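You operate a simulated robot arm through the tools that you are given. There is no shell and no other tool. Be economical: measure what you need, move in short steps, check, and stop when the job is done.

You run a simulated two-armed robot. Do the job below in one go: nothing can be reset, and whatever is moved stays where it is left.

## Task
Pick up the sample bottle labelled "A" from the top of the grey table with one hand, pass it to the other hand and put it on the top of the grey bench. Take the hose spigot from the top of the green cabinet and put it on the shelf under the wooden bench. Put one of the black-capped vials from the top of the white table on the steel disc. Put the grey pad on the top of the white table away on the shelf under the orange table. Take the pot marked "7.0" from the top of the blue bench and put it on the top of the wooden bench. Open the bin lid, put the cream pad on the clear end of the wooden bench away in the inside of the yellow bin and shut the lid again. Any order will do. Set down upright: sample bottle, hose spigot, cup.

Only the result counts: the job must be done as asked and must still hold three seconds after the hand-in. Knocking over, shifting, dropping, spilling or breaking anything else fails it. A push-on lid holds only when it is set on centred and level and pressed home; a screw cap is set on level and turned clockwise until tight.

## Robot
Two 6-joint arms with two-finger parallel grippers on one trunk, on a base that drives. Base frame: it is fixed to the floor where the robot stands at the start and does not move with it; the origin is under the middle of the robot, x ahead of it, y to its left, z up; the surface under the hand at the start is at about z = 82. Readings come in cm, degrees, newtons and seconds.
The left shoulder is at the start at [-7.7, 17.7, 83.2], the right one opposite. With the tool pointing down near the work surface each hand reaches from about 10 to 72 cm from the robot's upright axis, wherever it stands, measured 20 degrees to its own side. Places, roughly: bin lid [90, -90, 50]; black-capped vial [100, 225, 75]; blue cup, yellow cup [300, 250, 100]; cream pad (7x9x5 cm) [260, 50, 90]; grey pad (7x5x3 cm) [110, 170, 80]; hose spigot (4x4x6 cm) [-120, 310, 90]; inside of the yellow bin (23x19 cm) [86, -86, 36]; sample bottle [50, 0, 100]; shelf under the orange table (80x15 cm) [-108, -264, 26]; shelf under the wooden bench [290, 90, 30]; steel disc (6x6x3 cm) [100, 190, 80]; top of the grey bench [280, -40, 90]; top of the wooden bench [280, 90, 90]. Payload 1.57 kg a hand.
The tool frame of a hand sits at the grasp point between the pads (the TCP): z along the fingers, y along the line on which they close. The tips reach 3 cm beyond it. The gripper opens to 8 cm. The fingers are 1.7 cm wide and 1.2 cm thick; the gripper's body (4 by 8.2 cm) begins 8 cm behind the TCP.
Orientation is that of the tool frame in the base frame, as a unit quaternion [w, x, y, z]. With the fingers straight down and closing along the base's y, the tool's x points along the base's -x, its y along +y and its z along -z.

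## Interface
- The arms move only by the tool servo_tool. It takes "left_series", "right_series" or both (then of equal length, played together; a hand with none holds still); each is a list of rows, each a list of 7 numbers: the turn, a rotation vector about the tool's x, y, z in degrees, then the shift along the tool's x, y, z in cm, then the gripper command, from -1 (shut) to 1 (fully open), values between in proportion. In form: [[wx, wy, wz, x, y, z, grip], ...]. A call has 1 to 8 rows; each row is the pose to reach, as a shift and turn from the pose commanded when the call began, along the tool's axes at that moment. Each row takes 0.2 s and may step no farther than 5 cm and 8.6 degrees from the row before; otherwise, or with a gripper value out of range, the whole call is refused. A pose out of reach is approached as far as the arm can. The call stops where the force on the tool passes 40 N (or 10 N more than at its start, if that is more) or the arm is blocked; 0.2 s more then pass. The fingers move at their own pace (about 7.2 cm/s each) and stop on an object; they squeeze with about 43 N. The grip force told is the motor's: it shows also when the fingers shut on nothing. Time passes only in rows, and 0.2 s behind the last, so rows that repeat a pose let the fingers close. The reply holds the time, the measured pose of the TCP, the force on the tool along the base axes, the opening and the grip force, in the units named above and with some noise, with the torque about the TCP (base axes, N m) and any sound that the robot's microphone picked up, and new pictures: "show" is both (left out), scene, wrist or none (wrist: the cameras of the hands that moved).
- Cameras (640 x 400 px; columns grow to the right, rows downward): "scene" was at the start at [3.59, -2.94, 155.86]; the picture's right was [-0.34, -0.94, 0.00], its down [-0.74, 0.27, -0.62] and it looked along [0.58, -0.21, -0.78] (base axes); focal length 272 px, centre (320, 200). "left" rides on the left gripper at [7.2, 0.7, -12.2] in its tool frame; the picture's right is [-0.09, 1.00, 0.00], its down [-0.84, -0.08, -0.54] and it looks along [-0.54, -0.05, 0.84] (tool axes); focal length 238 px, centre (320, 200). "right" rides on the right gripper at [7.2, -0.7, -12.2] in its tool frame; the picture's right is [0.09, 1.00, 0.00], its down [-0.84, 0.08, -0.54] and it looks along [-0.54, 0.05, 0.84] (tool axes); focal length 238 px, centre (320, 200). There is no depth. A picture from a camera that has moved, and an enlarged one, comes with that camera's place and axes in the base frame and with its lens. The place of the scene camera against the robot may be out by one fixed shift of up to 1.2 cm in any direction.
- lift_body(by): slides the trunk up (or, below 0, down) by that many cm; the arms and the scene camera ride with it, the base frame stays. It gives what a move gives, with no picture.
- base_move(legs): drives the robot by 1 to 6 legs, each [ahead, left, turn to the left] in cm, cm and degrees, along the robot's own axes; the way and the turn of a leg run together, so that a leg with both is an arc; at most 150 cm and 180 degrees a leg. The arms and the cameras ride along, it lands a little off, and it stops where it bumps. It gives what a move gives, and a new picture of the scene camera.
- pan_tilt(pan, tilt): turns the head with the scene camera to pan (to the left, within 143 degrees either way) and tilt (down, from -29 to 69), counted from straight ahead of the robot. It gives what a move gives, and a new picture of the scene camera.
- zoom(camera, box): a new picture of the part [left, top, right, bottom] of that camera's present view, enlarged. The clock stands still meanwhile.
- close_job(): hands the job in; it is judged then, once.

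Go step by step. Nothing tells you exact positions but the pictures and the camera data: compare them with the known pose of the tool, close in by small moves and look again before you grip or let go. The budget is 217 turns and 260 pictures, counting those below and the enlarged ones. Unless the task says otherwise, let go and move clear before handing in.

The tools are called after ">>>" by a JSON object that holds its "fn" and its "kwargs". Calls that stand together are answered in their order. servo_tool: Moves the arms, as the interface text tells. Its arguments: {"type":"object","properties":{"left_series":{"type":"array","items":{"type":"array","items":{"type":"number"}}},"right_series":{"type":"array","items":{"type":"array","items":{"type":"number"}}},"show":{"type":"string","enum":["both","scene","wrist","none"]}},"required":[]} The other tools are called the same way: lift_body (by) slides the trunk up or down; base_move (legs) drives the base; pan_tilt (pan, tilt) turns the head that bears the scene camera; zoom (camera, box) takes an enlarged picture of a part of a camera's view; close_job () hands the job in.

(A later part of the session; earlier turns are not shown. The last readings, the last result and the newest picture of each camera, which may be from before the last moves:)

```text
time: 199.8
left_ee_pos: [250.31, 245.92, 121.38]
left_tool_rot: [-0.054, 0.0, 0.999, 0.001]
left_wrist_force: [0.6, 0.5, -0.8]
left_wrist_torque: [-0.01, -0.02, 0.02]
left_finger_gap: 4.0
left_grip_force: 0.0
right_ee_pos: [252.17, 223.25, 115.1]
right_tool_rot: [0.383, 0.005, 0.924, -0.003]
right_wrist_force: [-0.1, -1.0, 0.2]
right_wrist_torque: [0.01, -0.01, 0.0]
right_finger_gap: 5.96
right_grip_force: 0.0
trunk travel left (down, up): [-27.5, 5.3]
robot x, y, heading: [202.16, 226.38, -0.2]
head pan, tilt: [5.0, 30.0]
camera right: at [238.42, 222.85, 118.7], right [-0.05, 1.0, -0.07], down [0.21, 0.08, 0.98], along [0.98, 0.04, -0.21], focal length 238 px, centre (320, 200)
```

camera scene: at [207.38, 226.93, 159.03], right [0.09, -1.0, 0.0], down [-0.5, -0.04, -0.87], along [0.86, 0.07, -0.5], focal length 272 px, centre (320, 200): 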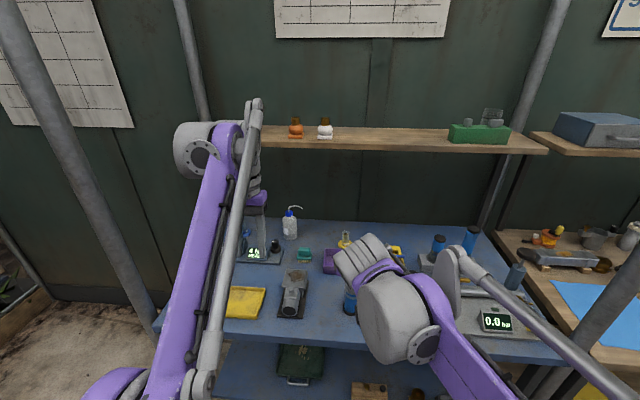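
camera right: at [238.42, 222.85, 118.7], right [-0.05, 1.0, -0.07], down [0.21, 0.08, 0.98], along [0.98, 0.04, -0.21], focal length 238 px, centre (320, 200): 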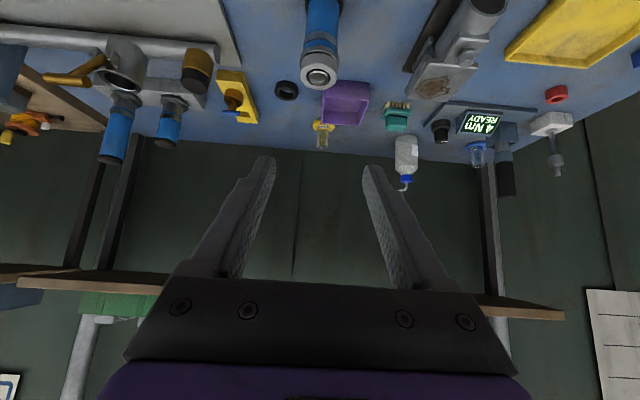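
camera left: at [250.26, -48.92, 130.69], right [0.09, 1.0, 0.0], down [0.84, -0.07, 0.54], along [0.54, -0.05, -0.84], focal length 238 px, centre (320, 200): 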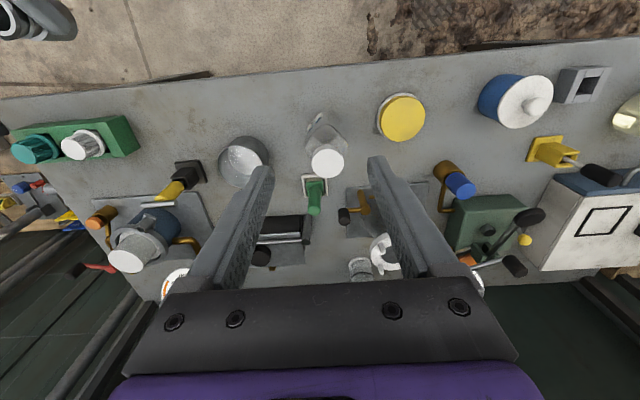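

The pot is at about (296, 224). I drive 11 cm closer and descend part-way along the approach line.

>>> {"fn": "base_move", "kwargs": {"legs": [[11, 0, 0]]}}

>>> {"fn": "servo_tool", "kwargs": {"right_series": [[0, 0, 0, 0, 0.1, 4, 0.5], [0, 0, 0, 0, 0.2, 8, 0.5], [0, 0, 0, 0, 0.3, 12, 0.5], [0, 0, 0, -1, 0.4, 16, 0.5], [0, 0, 0, -2, 0.5, 20, 0.5]], "show": "both"}}

```text
time: 201.0
left_ee_pos: [260.98, 246.12, 121.35]
left_tool_rot: [-0.054, -0.003, 0.999, -0.001]
left_wrist_force: [-0.8, -0.2, -0.1]
left_wrist_torque: [-0.01, 0.01, 0.01]
left_finger_gap: 3.99
left_grip_force: 0.1
right_ee_pos: [263.02, 223.41, 115.01]
right_tool_rot: [0.383, 0.004, 0.924, -0.003]
right_wrist_force: [0.2, -0.3, 0.1]
right_wrist_torque: [-0.02, -0.01, -0.02]
right_finger_gap: 6.02
right_grip_force: 0.1
trunk travel left (down, up): [-27.5, 5.3]
robot x, y, heading: [212.61, 226.47, 0.3]
head pan, tilt: [5.0, 30.0]
camera scene: at [218.2, 226.95, 159.03], right [0.09, -1.0, 0.0], down [-0.5, -0.04, -0.87], along [0.86, 0.08, -0.5], focal length 272 px, centre (320, 200)
```

scene: 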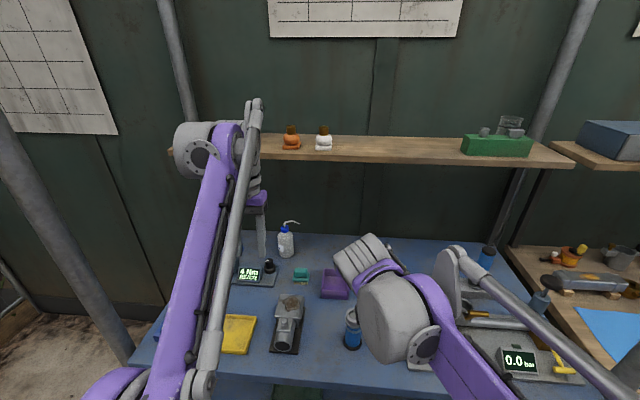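

```text
time: 202.2
left_ee_pos: [261.31, 246.22, 121.31]
left_tool_rot: [-0.054, -0.003, 0.999, 0.0]
left_wrist_force: [-0.6, -0.3, -0.8]
left_wrist_torque: [-0.04, 0.02, 0.02]
left_finger_gap: 4.0
left_grip_force: 0.0
right_ee_pos: [278.67, 223.71, 102.11]
right_tool_rot: [0.383, 0.004, 0.924, -0.002]
right_wrist_force: [0.4, 0.1, 0.8]
right_wrist_torque: [-0.01, 0.07, 0.03]
right_finger_gap: 6.02
right_grip_force: 0.0
trunk travel left (down, up): [-27.5, 5.3]
robot x, y, heading: [212.58, 226.76, 0.3]
head pan, tilt: [5.0, 30.0]
camera scene: at [218.4, 226.97, 159.04], right [0.09, -1.0, 0.0], down [-0.5, -0.04, -0.87], along [0.86, 0.08, -0.5], focal length 272 px, centre (320, 200)
camera right: at [265.07, 223.28, 105.77], right [-0.06, 1.0, -0.07], down [0.21, 0.08, 0.97], along [0.98, 0.04, -0.21], focal length 238 px, centre (320, 200)
```

scene: 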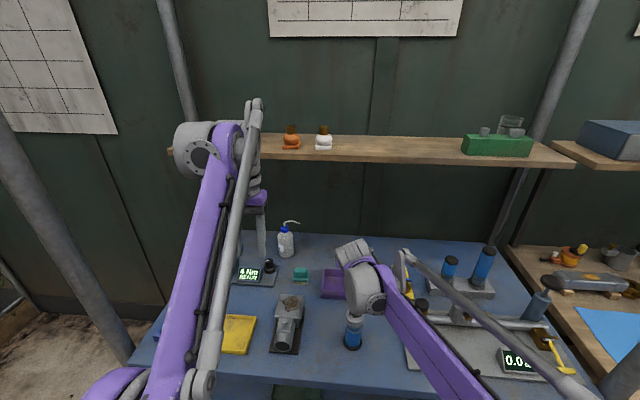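
right: 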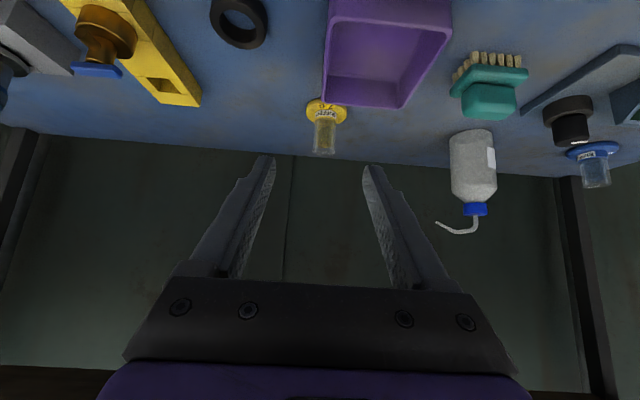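

Aligned on the pot within half a centimetre. I approach to about 6 cm short and check.

>>> {"fn": "servo_tool", "kwargs": {"right_series": [[0, 0, 0, -1.3, 0.2, 4, 0.5], [0, 0, 0, -2.6, 0.4, 8, 0.5], [0, 0, 0, -4, 0.6, 12, 0.5], [0, 0, 0, -4.2, 0.6, 13.5, 0.5]], "show": "wrist"}}

>>> {"fn": "zoom", "kwargs": {"camera": "right", "box": [220, 60, 460, 210]}}

```text
time: 203.2
left_ee_pos: [261.14, 246.18, 121.33]
left_tool_rot: [-0.054, -0.003, 0.999, 0.0]
left_wrist_force: [0.4, 0.2, -0.6]
left_wrist_torque: [-0.04, -0.01, -0.02]
left_finger_gap: 3.99
left_grip_force: 0.0
right_ee_pos: [291.26, 224.25, 95.85]
right_tool_rot: [0.384, 0.004, 0.923, -0.003]
right_wrist_force: [-0.7, 0.1, 0.3]
right_wrist_torque: [0.02, -0.01, 0.02]
right_finger_gap: 6.0
right_grip_force: 0.1
trunk travel left (down, up): [-27.5, 5.3]
robot x, y, heading: [212.63, 226.74, 0.2]
head pan, tilt: [5.0, 30.0]
camera right: at [277.59, 223.79, 99.51], right [-0.06, 1.0, -0.07], down [0.21, 0.08, 0.97], along [0.98, 0.04, -0.21], focal length 238 px, centre (320, 200)
```

right: 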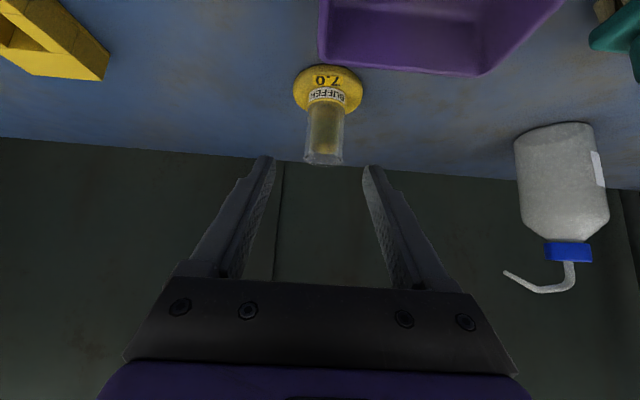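

```text
2.67 times, centred on (340, 135) of right
camera zoom: at [277.59, 223.79, 99.51], right [-0.06, 1.0, -0.07], down [0.21, 0.08, 0.97], along [0.98, 0.04, -0.21], focal length 636 px, centre (267, 373)
```

zoom: 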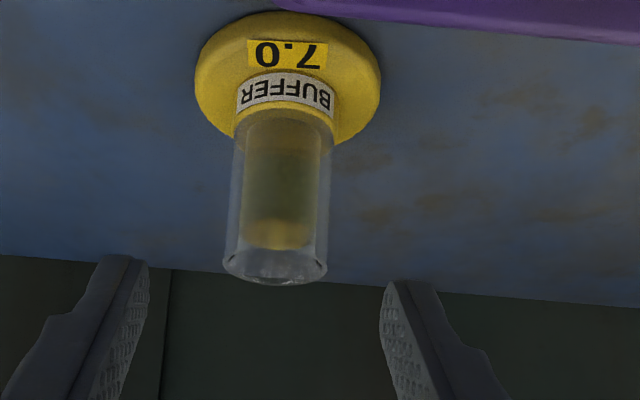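

The 7.0 mark is confirmed. Final approach and close on the glass.

>>> {"fn": "servo_tool", "kwargs": {"right_series": [[0, 0, 0, 0.2, 0.25, 2.2, 0.5], [0, 0, 0, 0.4, 0.25, 4.4, 0.5], [0, 0, 0, 0.6, 0.25, 6.5, 0.5], [0, 0, 0, 0.6, 0.25, 6.5, -1], [0, 0, 0, 0.6, 0.25, 6.5, -1], [0, 0, 0, 0.6, 0.25, 6.5, -1]], "show": "wrist"}}

```text
time: 204.6
left_ee_pos: [261.13, 246.18, 121.37]
left_tool_rot: [-0.056, -0.003, 0.998, 0.0]
left_wrist_force: [0.2, 0.0, 0.3]
left_wrist_torque: [-0.01, 0.02, 0.0]
left_finger_gap: 4.03
left_grip_force: 0.1
right_ee_pos: [295.35, 224.6, 90.93]
right_tool_rot: [0.384, 0.004, 0.923, -0.003]
right_wrist_force: [0.5, -0.7, 0.4]
right_wrist_torque: [-0.01, 0.03, -0.01]
right_finger_gap: 3.07
right_grip_force: 39.4
trunk travel left (down, up): [-27.5, 5.3]
robot x, y, heading: [212.68, 226.6, 0.3]
head pan, tilt: [5.0, 30.0]
camera right: at [281.67, 224.11, 94.53], right [-0.06, 1.0, -0.07], down [0.21, 0.08, 0.97], along [0.98, 0.04, -0.21], focal length 238 px, centre (320, 200)
```

right: 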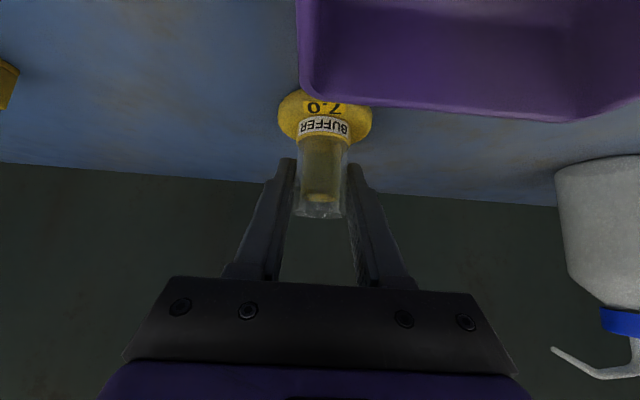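

Gripped. I lift straight up gently.

>>> {"fn": "servo_tool", "kwargs": {"right_series": [[0, 0, 0, -0.7, 0, -0.7, -1], [0, 0, 0, -2.1, 0, -2.1, -1], [0, 0, 0, -3.8, 0, -3.8, -1], [0, 0, 0, -5.6, 0, -5.6, -1], [0, 0, 0, -7.4, 0, -7.4, -1], [0, 0, 0, -9, 0, -9, -1], [0, 0, 0, -9.5, 0, -9.5, -1]], "show": "wrist"}}

```text
time: 206.2
left_ee_pos: [261.12, 246.09, 121.48]
left_tool_rot: [-0.054, -0.002, 0.999, 0.0]
left_wrist_force: [-0.2, -0.7, 0.1]
left_wrist_torque: [-0.01, -0.03, -0.03]
left_finger_gap: 4.01
left_grip_force: 0.0
right_ee_pos: [293.63, 224.08, 103.65]
right_tool_rot: [0.383, 0.003, 0.924, -0.002]
right_wrist_force: [0.0, 0.1, -1.6]
right_wrist_torque: [0.01, 0.01, -0.03]
right_finger_gap: 3.08
right_grip_force: 39.3
right hand out of reach, approached as far as the arm can: row 4, 5, 6, 7
trunk travel left (down, up): [-27.5, 5.3]
robot x, y, heading: [212.88, 226.17, 0.3]
head pan, tilt: [5.0, 30.0]
camera right: at [279.92, 223.57, 107.33], right [-0.06, 1.0, -0.07], down [0.21, 0.08, 0.98], along [0.98, 0.04, -0.21], focal length 238 px, centre (320, 200)
```

right: 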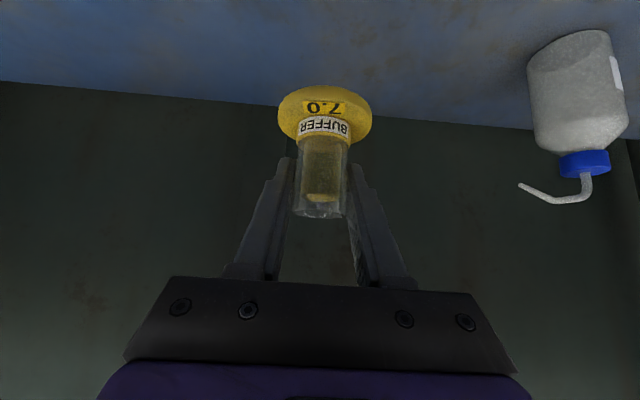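

I draw the pot back while rising, then back the base off.

>>> {"fn": "servo_tool", "kwargs": {"right_series": [[0, 0, 0, 0.7, 0, -3.5, -1], [0, 0, 0, 2.5, 0, -7.3, -1], [0, 0, 0, 5.5, 0, -11, -1], [0, 0, 0, 8.5, 0, -14.7, -1], [0, 0, 0, 11.5, 0, -18.4, -1], [0, 0, 0, 14.5, 0, -22, -1]], "show": "none"}}

>>> {"fn": "base_move", "kwargs": {"legs": [[-35, 0, 0]]}}

```text
time: 207.6
left_ee_pos: [260.97, 246.18, 121.34]
left_tool_rot: [-0.054, -0.003, 0.999, 0.0]
left_wrist_force: [0.0, -0.2, -0.1]
left_wrist_torque: [-0.02, -0.02, -0.02]
left_finger_gap: 4.0
left_grip_force: 0.0
right_ee_pos: [267.48, 224.36, 108.93]
right_tool_rot: [0.383, 0.003, 0.924, -0.002]
right_wrist_force: [0.1, 0.6, -0.6]
right_wrist_torque: [-0.01, -0.03, -0.02]
right_finger_gap: 3.11
right_grip_force: 39.7
trunk travel left (down, up): [-27.5, 5.3]
robot x, y, heading: [212.63, 226.62, 0.5]
head pan, tilt: [5.0, 30.0]
```

```text
time: 209.9
left_ee_pos: [226.47, 246.02, 121.35]
left_tool_rot: [-0.054, -0.002, 0.999, 0.0]
left_wrist_force: [-0.6, 0.0, -0.3]
left_wrist_torque: [0.04, 0.01, -0.02]
left_finger_gap: 4.0
left_grip_force: 0.1
right_ee_pos: [233.05, 224.24, 108.99]
right_tool_rot: [0.383, 0.005, 0.924, -0.003]
right_wrist_force: [0.1, 0.0, -1.6]
right_wrist_torque: [-0.03, 0.0, 0.03]
right_finger_gap: 3.1
right_grip_force: 39.6
trunk travel left (down, up): [-27.5, 5.3]
robot x, y, heading: [178.05, 226.51, 0.0]
head pan, tilt: [5.0, 30.0]
camera scene: at [183.53, 226.89, 159.04], right [0.09, -1.0, 0.0], down [-0.5, -0.04, -0.87], along [0.86, 0.08, -0.5], focal length 272 px, centre (320, 200)
```

scene: 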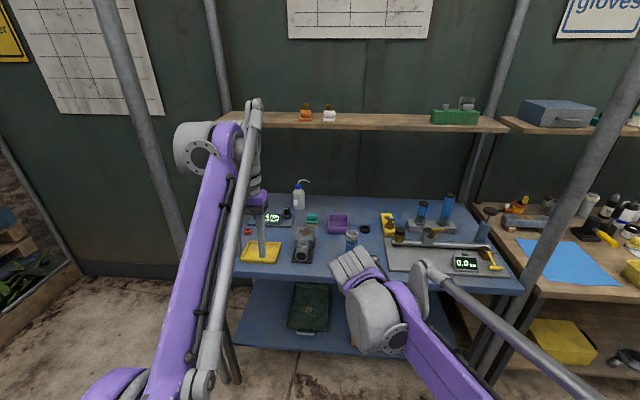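

Next I carry the pot to the wooden bench; a free spot is near (260, 64), between the soap dish and cream pad.

>>> {"fn": "base_move", "kwargs": {"legs": [[0, -146, 0]]}}

>>> {"fn": "servo_tool", "kwargs": {"right_series": [[0, 0, 0, 0, -3, 0, -1], [0, 0, 0, 0, -6, 0, -1], [0, 0, 0, 0, -9, 0, -1], [0, 0, 0, 0, -12, 0, -1]], "show": "wrist"}}

```text
time: 222.8
left_ee_pos: [226.77, 100.2, 121.4]
left_tool_rot: [-0.054, -0.003, 0.999, 0.0]
left_wrist_force: [-1.0, 0.4, 0.6]
left_wrist_torque: [0.0, 0.03, -0.04]
left_finger_gap: 4.02
left_grip_force: 0.0
right_ee_pos: [233.43, 78.39, 108.94]
right_tool_rot: [0.383, 0.003, 0.924, -0.002]
right_wrist_force: [0.3, -0.3, -0.3]
right_wrist_torque: [-0.02, 0.0, 0.0]
right_finger_gap: 3.05
right_grip_force: 40.0
trunk travel left (down, up): [-27.5, 5.3]
robot x, y, heading: [178.22, 80.86, 0.7]
head pan, tilt: [5.0, 30.0]
camera scene: at [183.88, 80.97, 159.04], right [0.09, -1.0, 0.0], down [-0.5, -0.05, -0.87], along [0.86, 0.08, -0.5], focal length 272 px, centre (320, 200)
```

scene: 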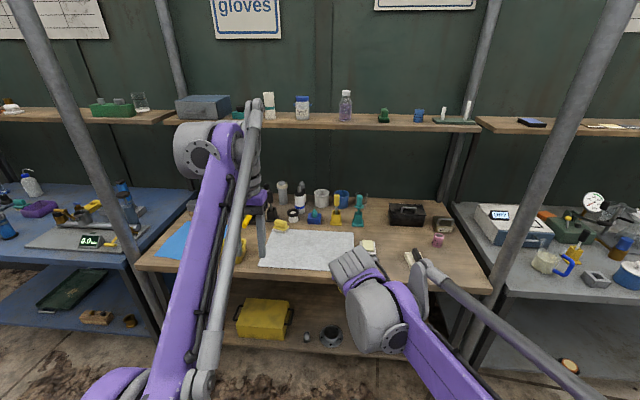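

```text
time: 223.8
left_ee_pos: [226.69, 100.19, 121.42]
left_tool_rot: [-0.054, -0.004, 0.999, 0.0]
left_wrist_force: [0.1, 0.4, -0.6]
left_wrist_torque: [0.05, 0.01, 0.01]
left_finger_gap: 4.01
left_grip_force: 0.2
right_ee_pos: [233.21, 66.33, 109.12]
right_tool_rot: [0.384, 0.003, 0.923, -0.003]
right_wrist_force: [1.1, -0.1, -1.7]
right_wrist_torque: [-0.03, 0.01, 0.01]
right_finger_gap: 3.07
right_grip_force: 39.5
trunk travel left (down, up): [-27.5, 5.3]
robot x, y, heading: [178.21, 80.53, 0.3]
head pan, tilt: [5.0, 30.0]
camera right: at [219.58, 65.82, 112.66], right [-0.06, 1.0, -0.07], down [0.21, 0.08, 0.98], along [0.98, 0.04, -0.21], focal length 238 px, centre (320, 200)
```

right: 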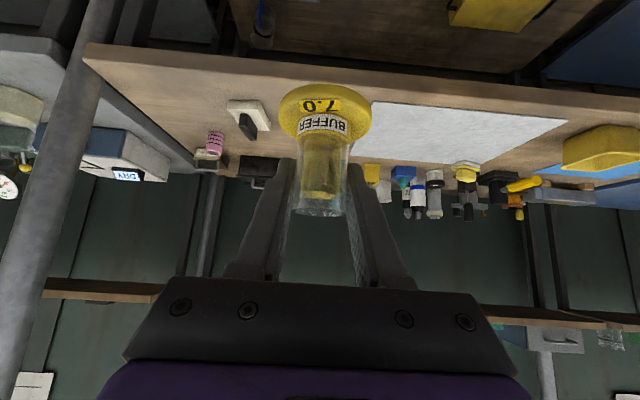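

Cream pad seen at about (263, 52). I drive forward 20 cm and check again.

>>> {"fn": "base_move", "kwargs": {"legs": [[20, 0, 0]]}}

>>> {"fn": "servo_tool", "kwargs": {"right_series": [[0, 0, 0, 0, -0.5, 0, -1], [0, 0, 0, 2.5, -1.5, 2.5, -1], [0, 0, 0, 4, -1.5, 4, -1]], "show": "wrist"}}

>>> {"fn": "zoom", "kwargs": {"camera": "scene", "box": [280, 200, 520, 350]}}

```text
time: 225.4
left_ee_pos: [246.52, 100.24, 121.36]
left_tool_rot: [-0.054, -0.003, 0.999, 0.0]
left_wrist_force: [0.2, -0.3, -0.4]
left_wrist_torque: [0.0, 0.02, -0.02]
left_finger_gap: 4.01
left_grip_force: 0.0
right_ee_pos: [253.12, 66.37, 109.04]
right_tool_rot: [0.383, 0.004, 0.924, -0.003]
right_wrist_force: [0.2, -0.8, -0.6]
right_wrist_torque: [-0.01, 0.02, 0.0]
right_finger_gap: 3.07
right_grip_force: 39.8
trunk travel left (down, up): [-27.5, 5.3]
robot x, y, heading: [197.91, 80.57, 0.4]
head pan, tilt: [5.0, 30.0]
camera scene: at [203.76, 81.03, 159.03], right [0.09, -1.0, 0.0], down [-0.5, -0.05, -0.87], along [0.86, 0.08, -0.5], focal length 272 px, centre (320, 200)
```

scene: 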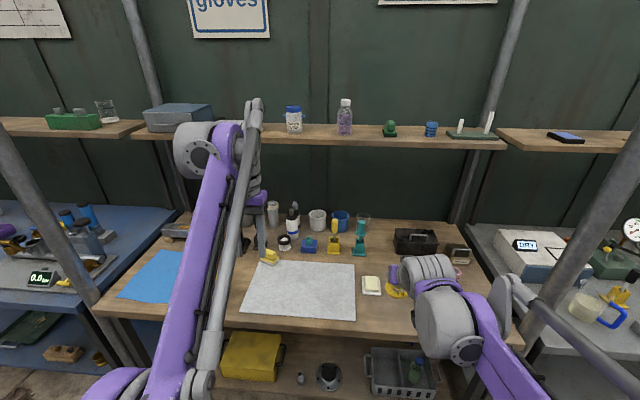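

```text
time: 226.2
left_ee_pos: [246.65, 100.19, 121.33]
left_tool_rot: [-0.055, -0.003, 0.998, -0.001]
left_wrist_force: [-0.8, -0.3, 0.9]
left_wrist_torque: [0.01, 0.0, 0.05]
left_finger_gap: 4.04
left_grip_force: 0.1
right_ee_pos: [252.99, 64.78, 103.3]
right_tool_rot: [0.383, 0.004, 0.924, -0.003]
right_wrist_force: [0.4, 0.5, -1.4]
right_wrist_torque: [-0.03, 0.0, -0.02]
right_finger_gap: 3.06
right_grip_force: 39.6
trunk travel left (down, up): [-27.5, 5.3]
robot x, y, heading: [198.27, 80.61, 0.4]
head pan, tilt: [5.0, 30.0]
camera right: at [239.32, 64.3, 106.9], right [-0.06, 1.0, -0.07], down [0.21, 0.08, 0.97], along [0.98, 0.04, -0.21], focal length 238 px, centre (320, 200)
```

right: 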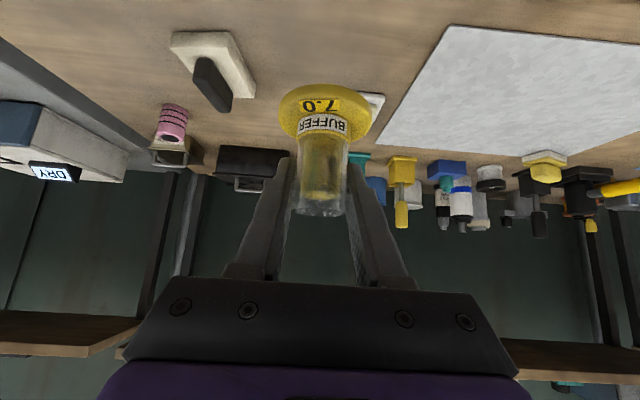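

```text
2.67 times, centred on (400, 275) of scene
camera zoom: at [203.76, 81.05, 159.04], right [0.09, -1.0, 0.0], down [-0.5, -0.05, -0.87], along [0.86, 0.08, -0.5], focal length 725 px, centre (107, 0)
```

zoom: 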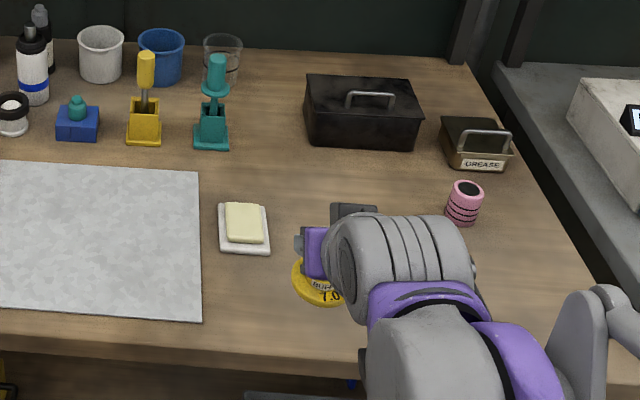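

The spot between soap dish and cream pad is clear. I move the pot over (258.5, 65) and down close to the surface.

>>> {"fn": "servo_tool", "kwargs": {"right_series": [[0, 0, 0, -0.8, 0.1, 4, -1], [0, 0, 0, 0.2, 0.2, 6.5, -1], [0, 0, 0, 1.4, 0.2, 8.6, -1], [0, 0, 0, 2.5, 0.2, 10.2, -1]], "show": "wrist"}}

```text
time: 227.2
left_ee_pos: [246.76, 100.25, 121.44]
left_tool_rot: [-0.055, -0.004, 0.998, 0.0]
left_wrist_force: [0.4, 0.2, 0.6]
left_wrist_torque: [0.0, 0.01, -0.06]
left_finger_gap: 3.98
left_grip_force: 0.0
right_ee_pos: [258.67, 64.89, 94.24]
right_tool_rot: [0.384, 0.004, 0.923, -0.003]
right_wrist_force: [0.4, 0.4, -1.3]
right_wrist_torque: [-0.04, -0.01, -0.01]
right_finger_gap: 3.06
right_grip_force: 39.8
trunk travel left (down, up): [-27.5, 5.3]
robot x, y, heading: [198.58, 80.35, 0.0]
head pan, tilt: [5.0, 30.0]
camera right: at [244.95, 64.46, 97.78], right [-0.06, 1.0, -0.07], down [0.21, 0.08, 0.97], along [0.98, 0.04, -0.21], focal length 238 px, centre (320, 200)
```

right: 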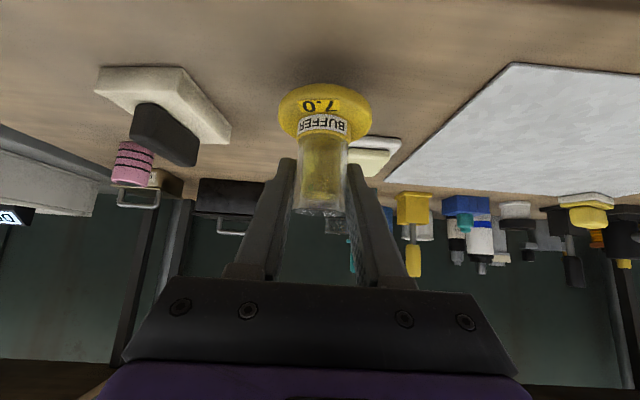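

Close to the surface; I lower in fine steps until contact.

>>> {"fn": "servo_tool", "kwargs": {"right_series": [[0, 0, 0, 0.6, 0, 0.6, -1], [0, 0, 0, 1.1, 0, 1.1, -1]], "show": "none"}}

>>> {"fn": "servo_tool", "kwargs": {"right_series": [[0, 0, 0, 0.25, 0, 0.25, -1], [0, 0, 0, 0.5, 0, 0.5, -1]], "show": "none"}}

>>> {"fn": "servo_tool", "kwargs": {"right_series": [[0, 0, 0, 0.25, 0, 0.25, -1], [0, 0, 0, 0.4, 0, 0.4, -1]], "show": "none"}}

```text
time: 227.8
left_ee_pos: [246.57, 100.28, 121.32]
left_tool_rot: [-0.054, -0.004, 0.999, 0.0]
left_wrist_force: [-0.7, 0.1, 0.7]
left_wrist_torque: [0.02, 0.0, 0.01]
left_finger_gap: 4.0
left_grip_force: 0.0
right_ee_pos: [258.6, 64.94, 92.83]
right_tool_rot: [0.384, 0.003, 0.923, -0.003]
right_wrist_force: [0.1, -0.2, -0.2]
right_wrist_torque: [0.0, 0.01, -0.02]
right_finger_gap: 3.08
right_grip_force: 39.8
trunk travel left (down, up): [-27.5, 5.3]
robot x, y, heading: [198.19, 80.95, 0.1]
head pan, tilt: [5.0, 30.0]
```

```text
time: 228.4
left_ee_pos: [246.56, 100.33, 121.41]
left_tool_rot: [-0.055, -0.004, 0.998, 0.0]
left_wrist_force: [-0.2, -0.7, -0.5]
left_wrist_torque: [-0.01, 0.02, -0.03]
left_finger_gap: 4.0
left_grip_force: 0.0
right_ee_pos: [258.56, 65.0, 92.09]
right_tool_rot: [0.383, 0.004, 0.924, -0.003]
right_wrist_force: [-0.6, 0.0, -1.0]
right_wrist_torque: [-0.01, -0.02, 0.02]
right_finger_gap: 3.06
right_grip_force: 40.0
trunk travel left (down, up): [-27.5, 5.3]
robot x, y, heading: [198.08, 80.51, 0.5]
head pan, tilt: [5.0, 30.0]
```

```text
time: 229.0
left_ee_pos: [246.54, 100.28, 121.38]
left_tool_rot: [-0.054, -0.004, 0.999, 0.0]
left_wrist_force: [0.5, -1.1, 0.1]
left_wrist_torque: [-0.02, 0.01, 0.01]
left_finger_gap: 4.0
left_grip_force: 0.1
right_ee_pos: [258.6, 65.03, 91.47]
right_tool_rot: [0.384, 0.004, 0.923, -0.003]
right_wrist_force: [0.4, -0.2, -1.2]
right_wrist_torque: [0.01, -0.01, 0.03]
right_finger_gap: 3.06
right_grip_force: 39.0
trunk travel left (down, up): [-27.5, 5.3]
robot x, y, heading: [198.33, 80.32, 0.3]
head pan, tilt: [5.0, 30.0]
```

>>> {"fn": "servo_tool", "kwargs": {"right_series": [[0, 0, 0, 0.2, 0, 0.2, -1], [0, 0, 0, 0.35, 0, 0.35, -1]], "show": "none"}}

>>> {"fn": "servo_tool", "kwargs": {"right_series": [[0, 0, 0, 0.15, 0, 0.15, -1], [0, 0, 0, 0.25, 0, 0.25, -1]], "show": "wrist"}}

```text
time: 229.6
left_ee_pos: [246.64, 100.29, 121.36]
left_tool_rot: [-0.054, -0.004, 0.999, 0.0]
left_wrist_force: [-0.5, 0.3, -0.1]
left_wrist_torque: [0.03, 0.01, 0.0]
left_finger_gap: 4.03
left_grip_force: 0.1
right_ee_pos: [258.58, 65.0, 90.97]
right_tool_rot: [0.384, 0.004, 0.923, -0.003]
right_wrist_force: [-0.6, -0.8, -0.8]
right_wrist_torque: [0.01, 0.06, 0.0]
right_finger_gap: 3.06
right_grip_force: 39.2
trunk travel left (down, up): [-27.5, 5.3]
robot x, y, heading: [197.99, 80.63, -0.2]
head pan, tilt: [5.0, 30.0]
```

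```text
time: 230.2
left_ee_pos: [246.48, 100.27, 121.52]
left_tool_rot: [-0.053, -0.004, 0.999, 0.0]
left_wrist_force: [-0.2, -0.3, 0.3]
left_wrist_torque: [0.03, -0.03, -0.03]
left_finger_gap: 4.02
left_grip_force: 0.0
right_ee_pos: [258.53, 65.07, 90.98]
right_tool_rot: [0.386, 0.004, 0.922, -0.004]
right_wrist_force: [4.7, -1.4, 28.2]
right_wrist_torque: [0.12, 0.19, -0.25]
right_finger_gap: 3.06
right_grip_force: 39.0
trunk travel left (down, up): [-27.5, 5.3]
robot x, y, heading: [198.43, 80.29, 0.4]
head pan, tilt: [5.0, 30.0]
camera right: at [244.84, 64.54, 94.53], right [-0.06, 1.0, -0.07], down [0.2, 0.08, 0.98], along [0.98, 0.04, -0.21], focal length 238 px, centre (320, 200)
```

right: 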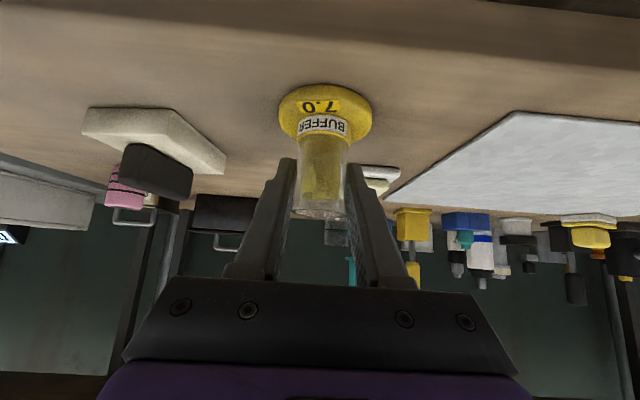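

Contact. I open slightly and withdraw along the fingers.

>>> {"fn": "servo_tool", "kwargs": {"right_series": [[0, 0, 0, -0.15, 0, -0.15, -0.1], [0, 0, 0, -0.15, 0, -0.15, 0.2], [0, 0, 0, -0.15, 0, -0.15, 0.2], [0, 0, 0, -0.15, 0, -3, 0.2], [0, 0, 0, -0.15, 0, -7, 0.2], [0, 0, 0, -0.15, 0, -11, 0.2]], "show": "wrist"}}

```text
time: 231.6
left_ee_pos: [246.5, 100.29, 121.47]
left_tool_rot: [-0.054, -0.004, 0.999, 0.0]
left_wrist_force: [-1.2, 0.3, -0.1]
left_wrist_torque: [0.01, -0.03, -0.02]
left_finger_gap: 4.0
left_grip_force: 0.1
right_ee_pos: [250.76, 65.1, 98.68]
right_tool_rot: [0.384, 0.004, 0.923, -0.003]
right_wrist_force: [-0.8, -0.2, -0.1]
right_wrist_torque: [0.01, 0.02, -0.01]
right_finger_gap: 4.8
right_grip_force: 0.0
trunk travel left (down, up): [-27.5, 5.3]
robot x, y, heading: [197.93, 80.4, 0.3]
head pan, tilt: [5.0, 30.0]
camera right: at [237.14, 64.6, 102.3], right [-0.06, 1.0, -0.07], down [0.21, 0.08, 0.98], along [0.98, 0.04, -0.21], focal length 238 px, centre (320, 200)
```

right: 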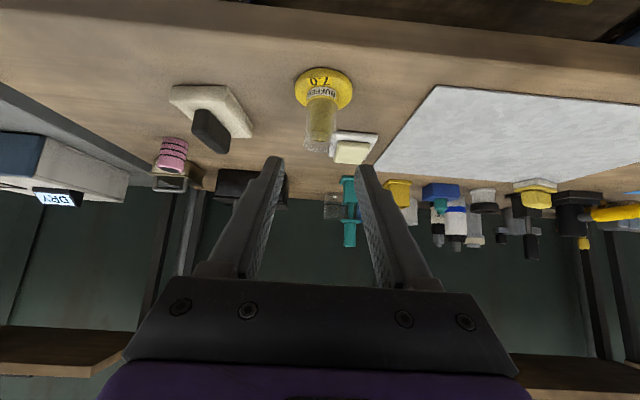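

The pot stands fine. Now the cream pad; I zoom on its handle to judge alignment.

>>> {"fn": "zoom", "kwargs": {"camera": "right", "box": [140, 60, 300, 180]}}

```text
3.33 times, centred on (220, 120) of right
camera zoom: at [237.14, 64.6, 102.3], right [-0.06, 1.0, -0.07], down [0.21, 0.08, 0.98], along [0.98, 0.04, -0.21], focal length 794 px, centre (653, 467)
```

zoom: 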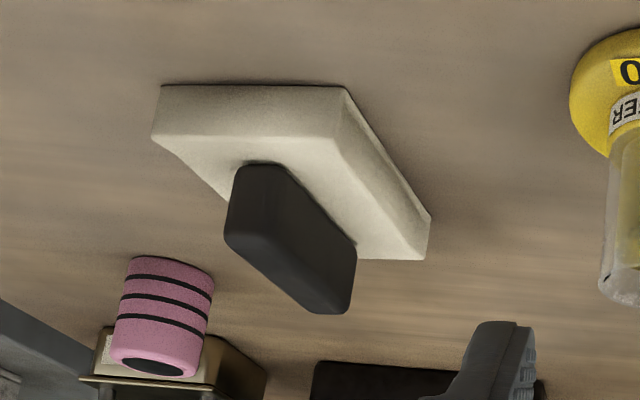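

The handle is centred at about (264.3, 52.4), yawed about 7.5°. I move the right hand above it with that yaw.

>>> {"fn": "servo_tool", "kwargs": {"right_series": [[-1.3, 0, -1.3, -0.5, -3.8, 0.5, 0.2], [-2.6, 0, -2.6, -1, -7.6, 1.5, 0.2], [-4, 0, -4, -2, -11, 3.5, 0.2], [-5.3, 0, -5.3, -3.7, -13.4, 6.9, 0.2]], "show": "both"}}

```text
time: 232.6
left_ee_pos: [246.77, 100.16, 121.3]
left_tool_rot: [-0.055, -0.005, 0.998, -0.001]
left_wrist_force: [0.1, 0.1, 0.4]
left_wrist_torque: [0.02, 0.03, 0.0]
left_finger_gap: 3.99
left_grip_force: 0.0
right_ee_pos: [258.57, 51.58, 96.38]
right_tool_rot: [0.382, -0.057, 0.922, 0.023]
right_wrist_force: [-0.5, -0.3, -0.6]
right_wrist_torque: [-0.03, 0.01, 0.04]
right_finger_gap: 4.8
right_grip_force: 0.1
trunk travel left (down, up): [-27.5, 5.3]
robot x, y, heading: [198.53, 80.49, -0.1]
head pan, tilt: [5.0, 30.0]
camera scene: at [203.94, 80.94, 159.04], right [0.09, -1.0, 0.0], down [-0.5, -0.04, -0.87], along [0.86, 0.08, -0.5], focal length 272 px, centre (320, 200)
camera right: at [245.05, 49.2, 99.98], right [-0.19, 0.98, -0.07], down [0.2, 0.1, 0.97], along [0.96, 0.17, -0.21], focal length 238 px, centre (320, 200)
```

scene: 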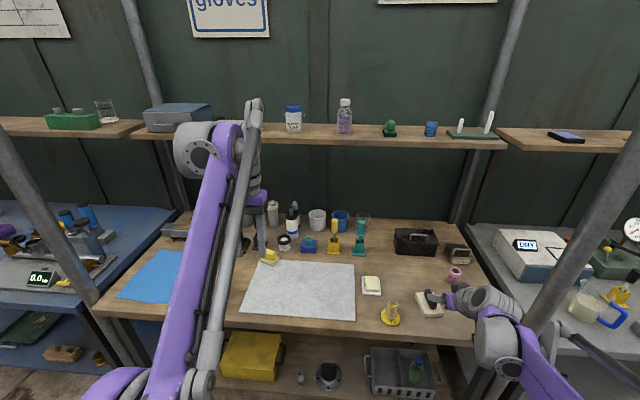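
right: 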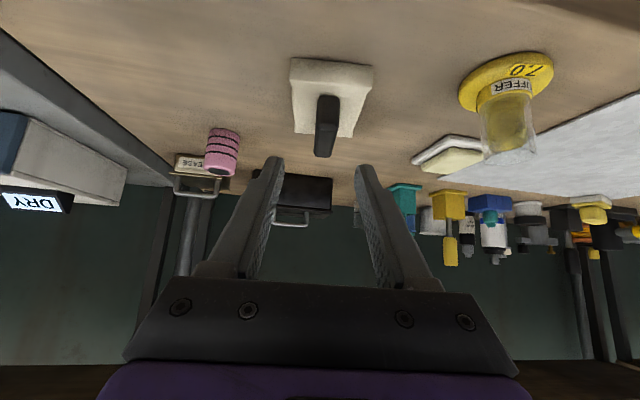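

Well aligned. I advance 7.6 cm and close on the handle.

>>> {"fn": "servo_tool", "kwargs": {"right_series": [[0, 0, 0, 0, 0.35, 3, 0.2], [0, 0, 0, 0, 0.35, 6, 0.2], [0, 0, 0, 0, 0.35, 7.6, 0.2], [0, 0, 0, 0, 0.35, 7.6, -1], [0, 0, 0, 0, 0.35, 7.6, -1], [0, 0, 0, 0, 0.35, 7.6, -1]], "show": "wrist"}}

```text
time: 234.0
left_ee_pos: [246.54, 100.19, 121.38]
left_tool_rot: [-0.054, -0.004, 0.999, 0.0]
left_wrist_force: [-0.4, 1.3, 0.4]
left_wrist_torque: [0.0, -0.04, 0.03]
left_finger_gap: 4.0
left_grip_force: 0.0
right_ee_pos: [263.53, 52.7, 90.99]
right_tool_rot: [0.382, -0.057, 0.922, 0.022]
right_wrist_force: [0.4, 1.0, 0.5]
right_wrist_torque: [-0.03, 0.02, 0.02]
right_finger_gap: 1.73
right_grip_force: 32.4
trunk travel left (down, up): [-27.5, 5.3]
robot x, y, heading: [197.61, 80.68, 0.1]
head pan, tilt: [5.0, 30.0]
camera right: at [250.11, 50.33, 94.67], right [-0.19, 0.98, -0.07], down [0.2, 0.1, 0.97], along [0.96, 0.17, -0.21], focal length 238 px, centre (320, 200)
```

right: 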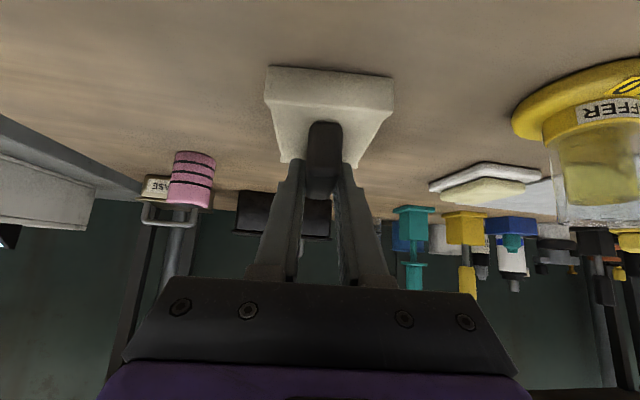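

Handle gripped. I lift it, then back the base out.

>>> {"fn": "servo_tool", "kwargs": {"right_series": [[0, 0, 0, -2, 0, -2, -1], [0, 0, 0, -5, 0, -5, -1], [0, 0, 0, -8, 0, -8, -1], [0, 0, 0, -10, 0, -11, -1]], "show": "wrist"}}

>>> {"fn": "base_move", "kwargs": {"legs": [[-23, 0, 0]]}}

```text
time: 235.0
left_ee_pos: [246.45, 100.29, 121.37]
left_tool_rot: [-0.054, -0.003, 0.999, 0.0]
left_wrist_force: [-0.4, -0.8, -0.3]
left_wrist_torque: [-0.01, 0.02, -0.01]
left_finger_gap: 4.02
left_grip_force: 0.1
right_ee_pos: [262.74, 52.59, 105.83]
right_tool_rot: [0.383, -0.057, 0.922, 0.022]
right_wrist_force: [-0.5, 0.6, -0.3]
right_wrist_torque: [0.01, 0.01, 0.01]
right_finger_gap: 1.67
right_grip_force: 31.8
trunk travel left (down, up): [-27.5, 5.3]
robot x, y, heading: [198.3, 80.26, 0.2]
head pan, tilt: [5.0, 30.0]
camera right: at [249.27, 50.34, 109.38], right [-0.18, 0.98, -0.07], down [0.2, 0.1, 0.98], along [0.96, 0.17, -0.21], focal length 238 px, centre (320, 200)
```

right: 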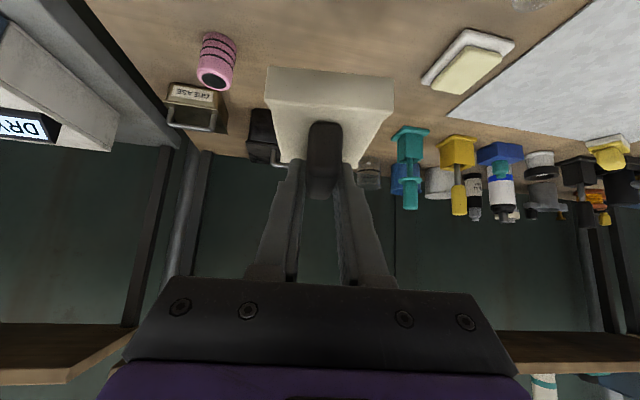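

```text
time: 236.8
left_ee_pos: [223.81, 100.1, 121.38]
left_tool_rot: [-0.054, -0.002, 0.999, 0.0]
left_wrist_force: [-0.6, 0.6, -0.1]
left_wrist_torque: [0.0, -0.02, -0.01]
left_finger_gap: 4.0
left_grip_force: 0.2
right_ee_pos: [239.89, 52.37, 105.59]
right_tool_rot: [0.383, -0.056, 0.922, 0.022]
right_wrist_force: [0.5, 0.2, 0.3]
right_wrist_torque: [0.01, 0.01, 0.01]
right_finger_gap: 1.7
right_grip_force: 31.7
trunk travel left (down, up): [-27.5, 5.3]
robot x, y, heading: [175.54, 80.63, 0.3]
head pan, tilt: [5.0, 30.0]
camera scene: at [180.84, 80.97, 159.05], right [0.09, -1.0, 0.0], down [-0.5, -0.04, -0.87], along [0.86, 0.08, -0.5], focal length 272 px, centre (320, 200)
```

scene: 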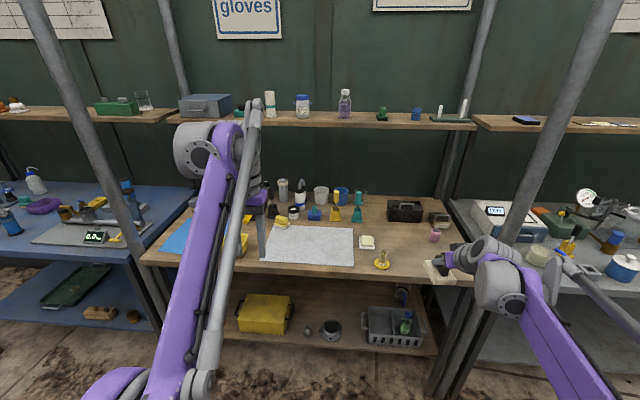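

I back off more, strafe right out of the aisle, and turn toward the bin.

>>> {"fn": "base_move", "kwargs": {"legs": [[-13, 0, 0], [0, -150, 0], [0, -95, 0], [0, 0, 150]]}}

>>> {"fn": "pan_tilt", "kwargs": {"pan": 0, "tilt": 40}}

```text
time: 265.5
left_ee_pos: [110.7, -160.12, 121.44]
left_tool_rot: [0.012, 0.971, -0.231, 0.053]
left_wrist_force: [-0.2, 0.2, -1.1]
left_wrist_torque: [-0.01, 0.01, 0.0]
left_finger_gap: 3.99
left_grip_force: 0.0
right_ee_pos: [118.0, -110.28, 105.64]
right_tool_rot: [-0.068, 0.909, -0.161, -0.377]
right_wrist_force: [0.3, -0.5, -0.8]
right_wrist_torque: [-0.02, 0.02, -0.01]
right_finger_gap: 1.72
right_grip_force: 31.8
trunk travel left (down, up): [-27.5, 5.3]
robot x, y, heading: [162.57, -164.59, 153.0]
head pan, tilt: [5.0, 30.0]
camera scene: at [158.58, -163.57, 159.04], right [0.37, 0.93, 0.0], down [0.46, -0.19, -0.87], along [-0.8, 0.32, -0.5], focal length 272 px, centre (320, 200)
```

scene: 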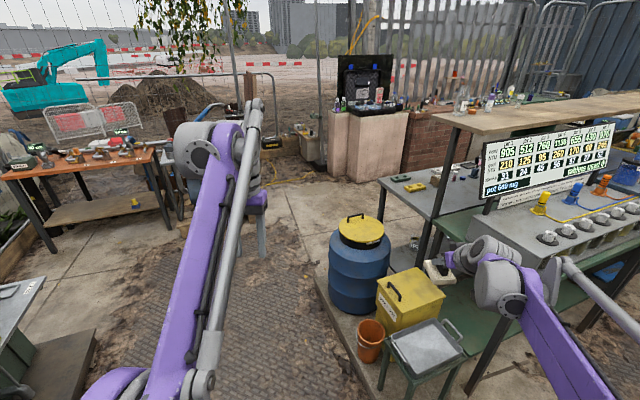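

```text
time: 266.2
left_ee_pos: [110.7, -160.09, 121.36]
left_tool_rot: [0.012, 0.972, -0.231, 0.052]
left_wrist_force: [-0.7, 0.7, 0.3]
left_wrist_torque: [0.04, -0.03, 0.01]
left_finger_gap: 4.0
left_grip_force: 0.0
right_ee_pos: [118.07, -110.34, 105.67]
right_tool_rot: [-0.068, 0.909, -0.162, -0.378]
right_wrist_force: [-0.1, -0.2, -0.6]
right_wrist_torque: [0.0, 0.02, 0.0]
right_finger_gap: 1.71
right_grip_force: 32.6
trunk travel left (down, up): [-27.5, 5.3]
robot x, y, heading: [162.5, -164.75, 152.8]
head pan, tilt: [0.0, 40.0]
camera scene: at [159.39, -163.1, 157.51], right [0.45, 0.89, 0.0], down [0.57, -0.29, -0.77], along [-0.68, 0.35, -0.64], focal length 272 px, centre (320, 200)
```

scene: 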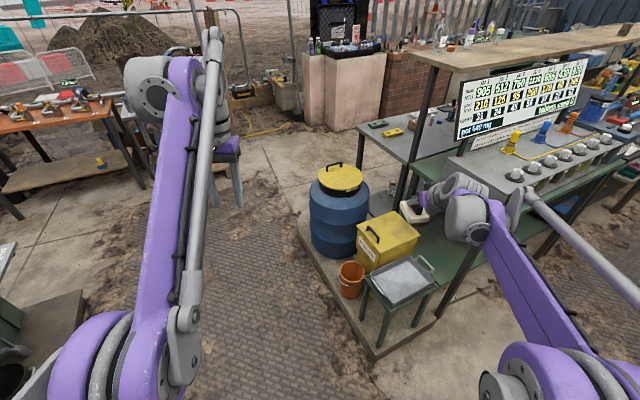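

The yellow bin is the box with a sloped lid and a handle, near (90, -87). I zoom in on it.

>>> {"fn": "zoom", "kwargs": {"camera": "scene", "box": [300, 150, 460, 350]}}

```text
2.00 times, centred on (380, 250) of scene
camera zoom: at [159.39, -163.1, 157.51], right [0.45, 0.89, 0.0], down [0.57, -0.29, -0.77], along [-0.68, 0.35, -0.64], focal length 544 px, centre (200, 100)
```

zoom: 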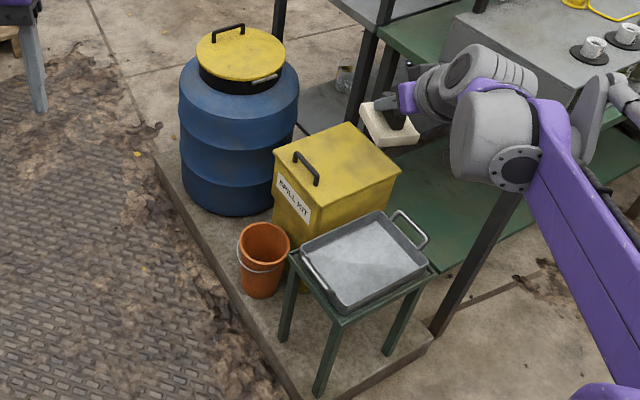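

The bin ("SPILL KIT") front faces -y with the handle bar along x near (85.5, -93.5), hinge at the back. I go to stand in front of it facing +y.

>>> {"fn": "base_move", "kwargs": {"legs": [[0, 0, -62.8], [0, 74, 0]]}}

>>> {"fn": "pan_tilt", "kwargs": {"pan": 0, "tilt": 55}}

```text
time: 275.9
left_ee_pos: [69.63, -115.66, 121.37]
left_tool_rot: [-0.038, -0.706, 0.707, -0.038]
left_wrist_force: [-0.1, 0.0, 0.3]
left_wrist_torque: [-0.01, -0.02, 0.02]
left_finger_gap: 4.02
left_grip_force: 0.1
right_ee_pos: [117.5, -99.89, 105.46]
right_tool_rot: [-0.256, 0.69, -0.614, -0.286]
right_wrist_force: [0.0, -0.4, -0.2]
right_wrist_torque: [0.02, 0.0, -0.01]
right_finger_gap: 1.7
right_grip_force: 32.2
trunk travel left (down, up): [-27.5, 5.3]
robot x, y, heading: [88.72, -164.43, 89.7]
head pan, tilt: [0.0, 40.0]
camera scene: at [89.54, -160.23, 157.5], right [1.0, 0.0, 0.0], down [0.0, -0.64, -0.77], along [0.0, 0.77, -0.64], focal length 272 px, centre (320, 200)
```

scene: 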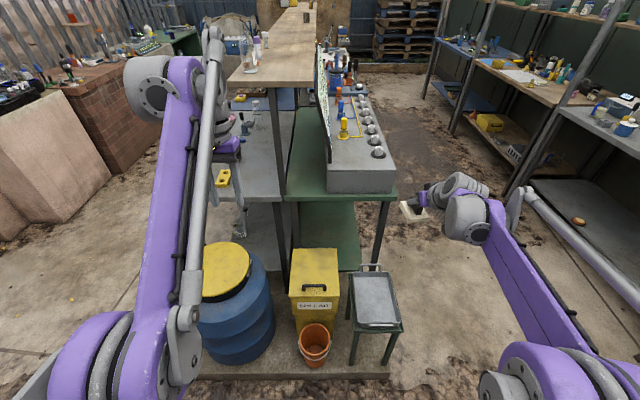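

```text
time: 276.7
left_ee_pos: [69.58, -115.77, 121.42]
left_tool_rot: [-0.038, -0.705, 0.707, -0.038]
left_wrist_force: [-0.3, -0.7, 0.2]
left_wrist_torque: [0.03, 0.03, -0.01]
left_finger_gap: 4.02
left_grip_force: 0.1
right_ee_pos: [117.43, -99.77, 105.83]
right_tool_rot: [-0.257, 0.689, -0.615, -0.285]
right_wrist_force: [-0.1, 0.7, -0.8]
right_wrist_torque: [0.02, 0.0, -0.02]
right_finger_gap: 1.71
right_grip_force: 31.8
trunk travel left (down, up): [-27.5, 5.3]
robot x, y, heading: [89.06, -163.9, 89.8]
head pan, tilt: [0.0, 55.0]
camera scene: at [89.54, -161.53, 155.44], right [1.0, 0.0, 0.0], down [0.0, -0.82, -0.57], along [0.0, 0.57, -0.82], focal length 272 px, centre (320, 200)
```

scene: 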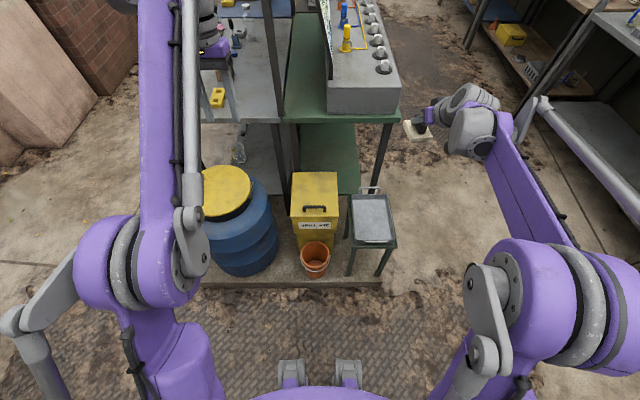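

>>> {"fn": "zoom", "kwargs": {"camera": "scene", "box": [270, 160, 370, 285]}}

```text
3.20 times, centred on (320, 222) of scene
camera zoom: at [89.54, -161.53, 155.44], right [1.0, 0.0, 0.0], down [0.0, -0.82, -0.57], along [0.0, 0.57, -0.82], focal length 870 px, centre (320, 128)
```

zoom: 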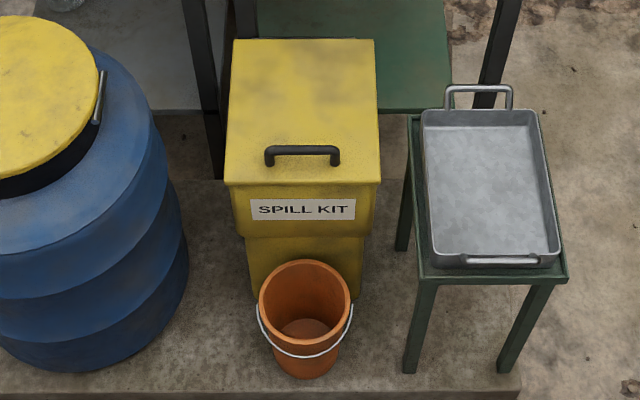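

The handle is at about (87, -94.5), bar along x. I'll grip it with the left hand yawed ~90° so its fingers straddle the bar, and lift the lid in an arc. First lower the trunk, drive a bit closer and yaw the left hand.

>>> {"fn": "lift_body", "kwargs": {"by": -14}}

>>> {"fn": "servo_tool", "kwargs": {"left_series": [[0, 0, 8, 0, 0, 0, -0.4], [0, 0, 16, 0, 0, 0, -0.4], [0, 0, 24, 0, 0, 0, -0.4], [0, 0, 32, 0, 0, 0, -0.4], [0, 0, 40, 0, 0, 0, -0.4], [0, 0, 48, 0, 0, 0, -0.4], [0, 0, 56, 0, 0, 0, -0.4], [0, 0, 64, 0, 0, 0, -0.4]], "show": "none"}}

>>> {"fn": "servo_tool", "kwargs": {"left_series": [[0, 0, 8, 0, 0, 2, -0.4], [0, 0, 16, 0, 0, 5, -0.4], [0, 0, 24, 0, 0, 8, -0.4], [0, 0, 26, 0, 0, 11, -0.4]], "show": "scene"}}

```text
time: 278.4
left_ee_pos: [69.48, -115.86, 105.42]
left_tool_rot: [-0.053, -0.705, 0.705, -0.053]
left_wrist_force: [0.0, -1.0, -0.5]
left_wrist_torque: [-0.02, -0.01, 0.03]
left_finger_gap: 4.03
left_grip_force: 0.1
right_ee_pos: [117.42, -99.82, 91.84]
right_tool_rot: [-0.257, 0.69, -0.614, -0.285]
right_wrist_force: [0.1, -0.1, -0.3]
right_wrist_torque: [0.01, -0.02, 0.05]
right_finger_gap: 1.72
right_grip_force: 32.4
trunk travel left (down, up): [-13.5, 19.3]
robot x, y, heading: [88.97, -164.03, 89.7]
head pan, tilt: [0.0, 55.0]
```

```text
time: 280.2
left_ee_pos: [69.65, -115.9, 105.24]
left_tool_rot: [-0.017, -0.223, 0.972, -0.073]
left_wrist_force: [-0.1, 0.4, 0.7]
left_wrist_torque: [-0.01, 0.05, 0.0]
left_finger_gap: 2.43
left_grip_force: 0.0
right_ee_pos: [117.49, -99.83, 91.6]
right_tool_rot: [-0.256, 0.69, -0.615, -0.285]
right_wrist_force: [-0.2, -0.8, -0.5]
right_wrist_torque: [-0.02, -0.01, 0.02]
right_finger_gap: 1.71
right_grip_force: 32.3
trunk travel left (down, up): [-13.5, 19.3]
robot x, y, heading: [89.11, -164.37, 90.2]
head pan, tilt: [0.0, 55.0]
```

```text
time: 281.2
left_ee_pos: [69.77, -117.64, 94.2]
left_tool_rot: [0.0, 0.002, 0.997, -0.074]
left_wrist_force: [0.2, 0.0, 0.0]
left_wrist_torque: [-0.01, 0.0, 0.01]
left_finger_gap: 2.42
left_grip_force: 0.1
right_ee_pos: [117.47, -99.83, 91.67]
right_tool_rot: [-0.256, 0.69, -0.614, -0.285]
right_wrist_force: [-0.1, 0.2, -0.5]
right_wrist_torque: [0.0, 0.03, -0.03]
right_finger_gap: 1.73
right_grip_force: 32.2
trunk travel left (down, up): [-13.5, 19.3]
robot x, y, heading: [88.9, -164.07, 90.0]
head pan, tilt: [0.0, 55.0]
camera scene: at [89.54, -160.36, 141.39], right [1.0, 0.0, 0.0], down [0.0, -0.82, -0.57], along [0.0, 0.57, -0.82], focal length 272 px, centre (320, 200)
```

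scene: 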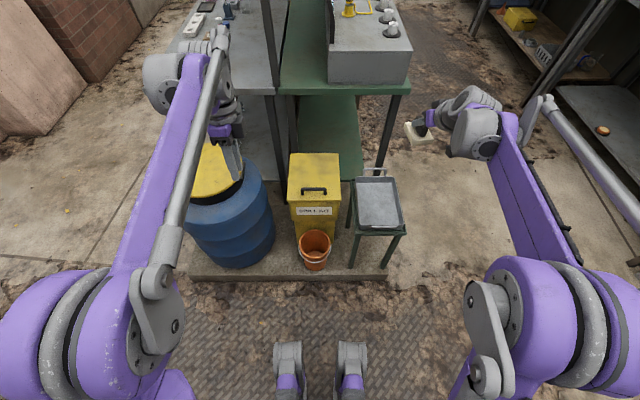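

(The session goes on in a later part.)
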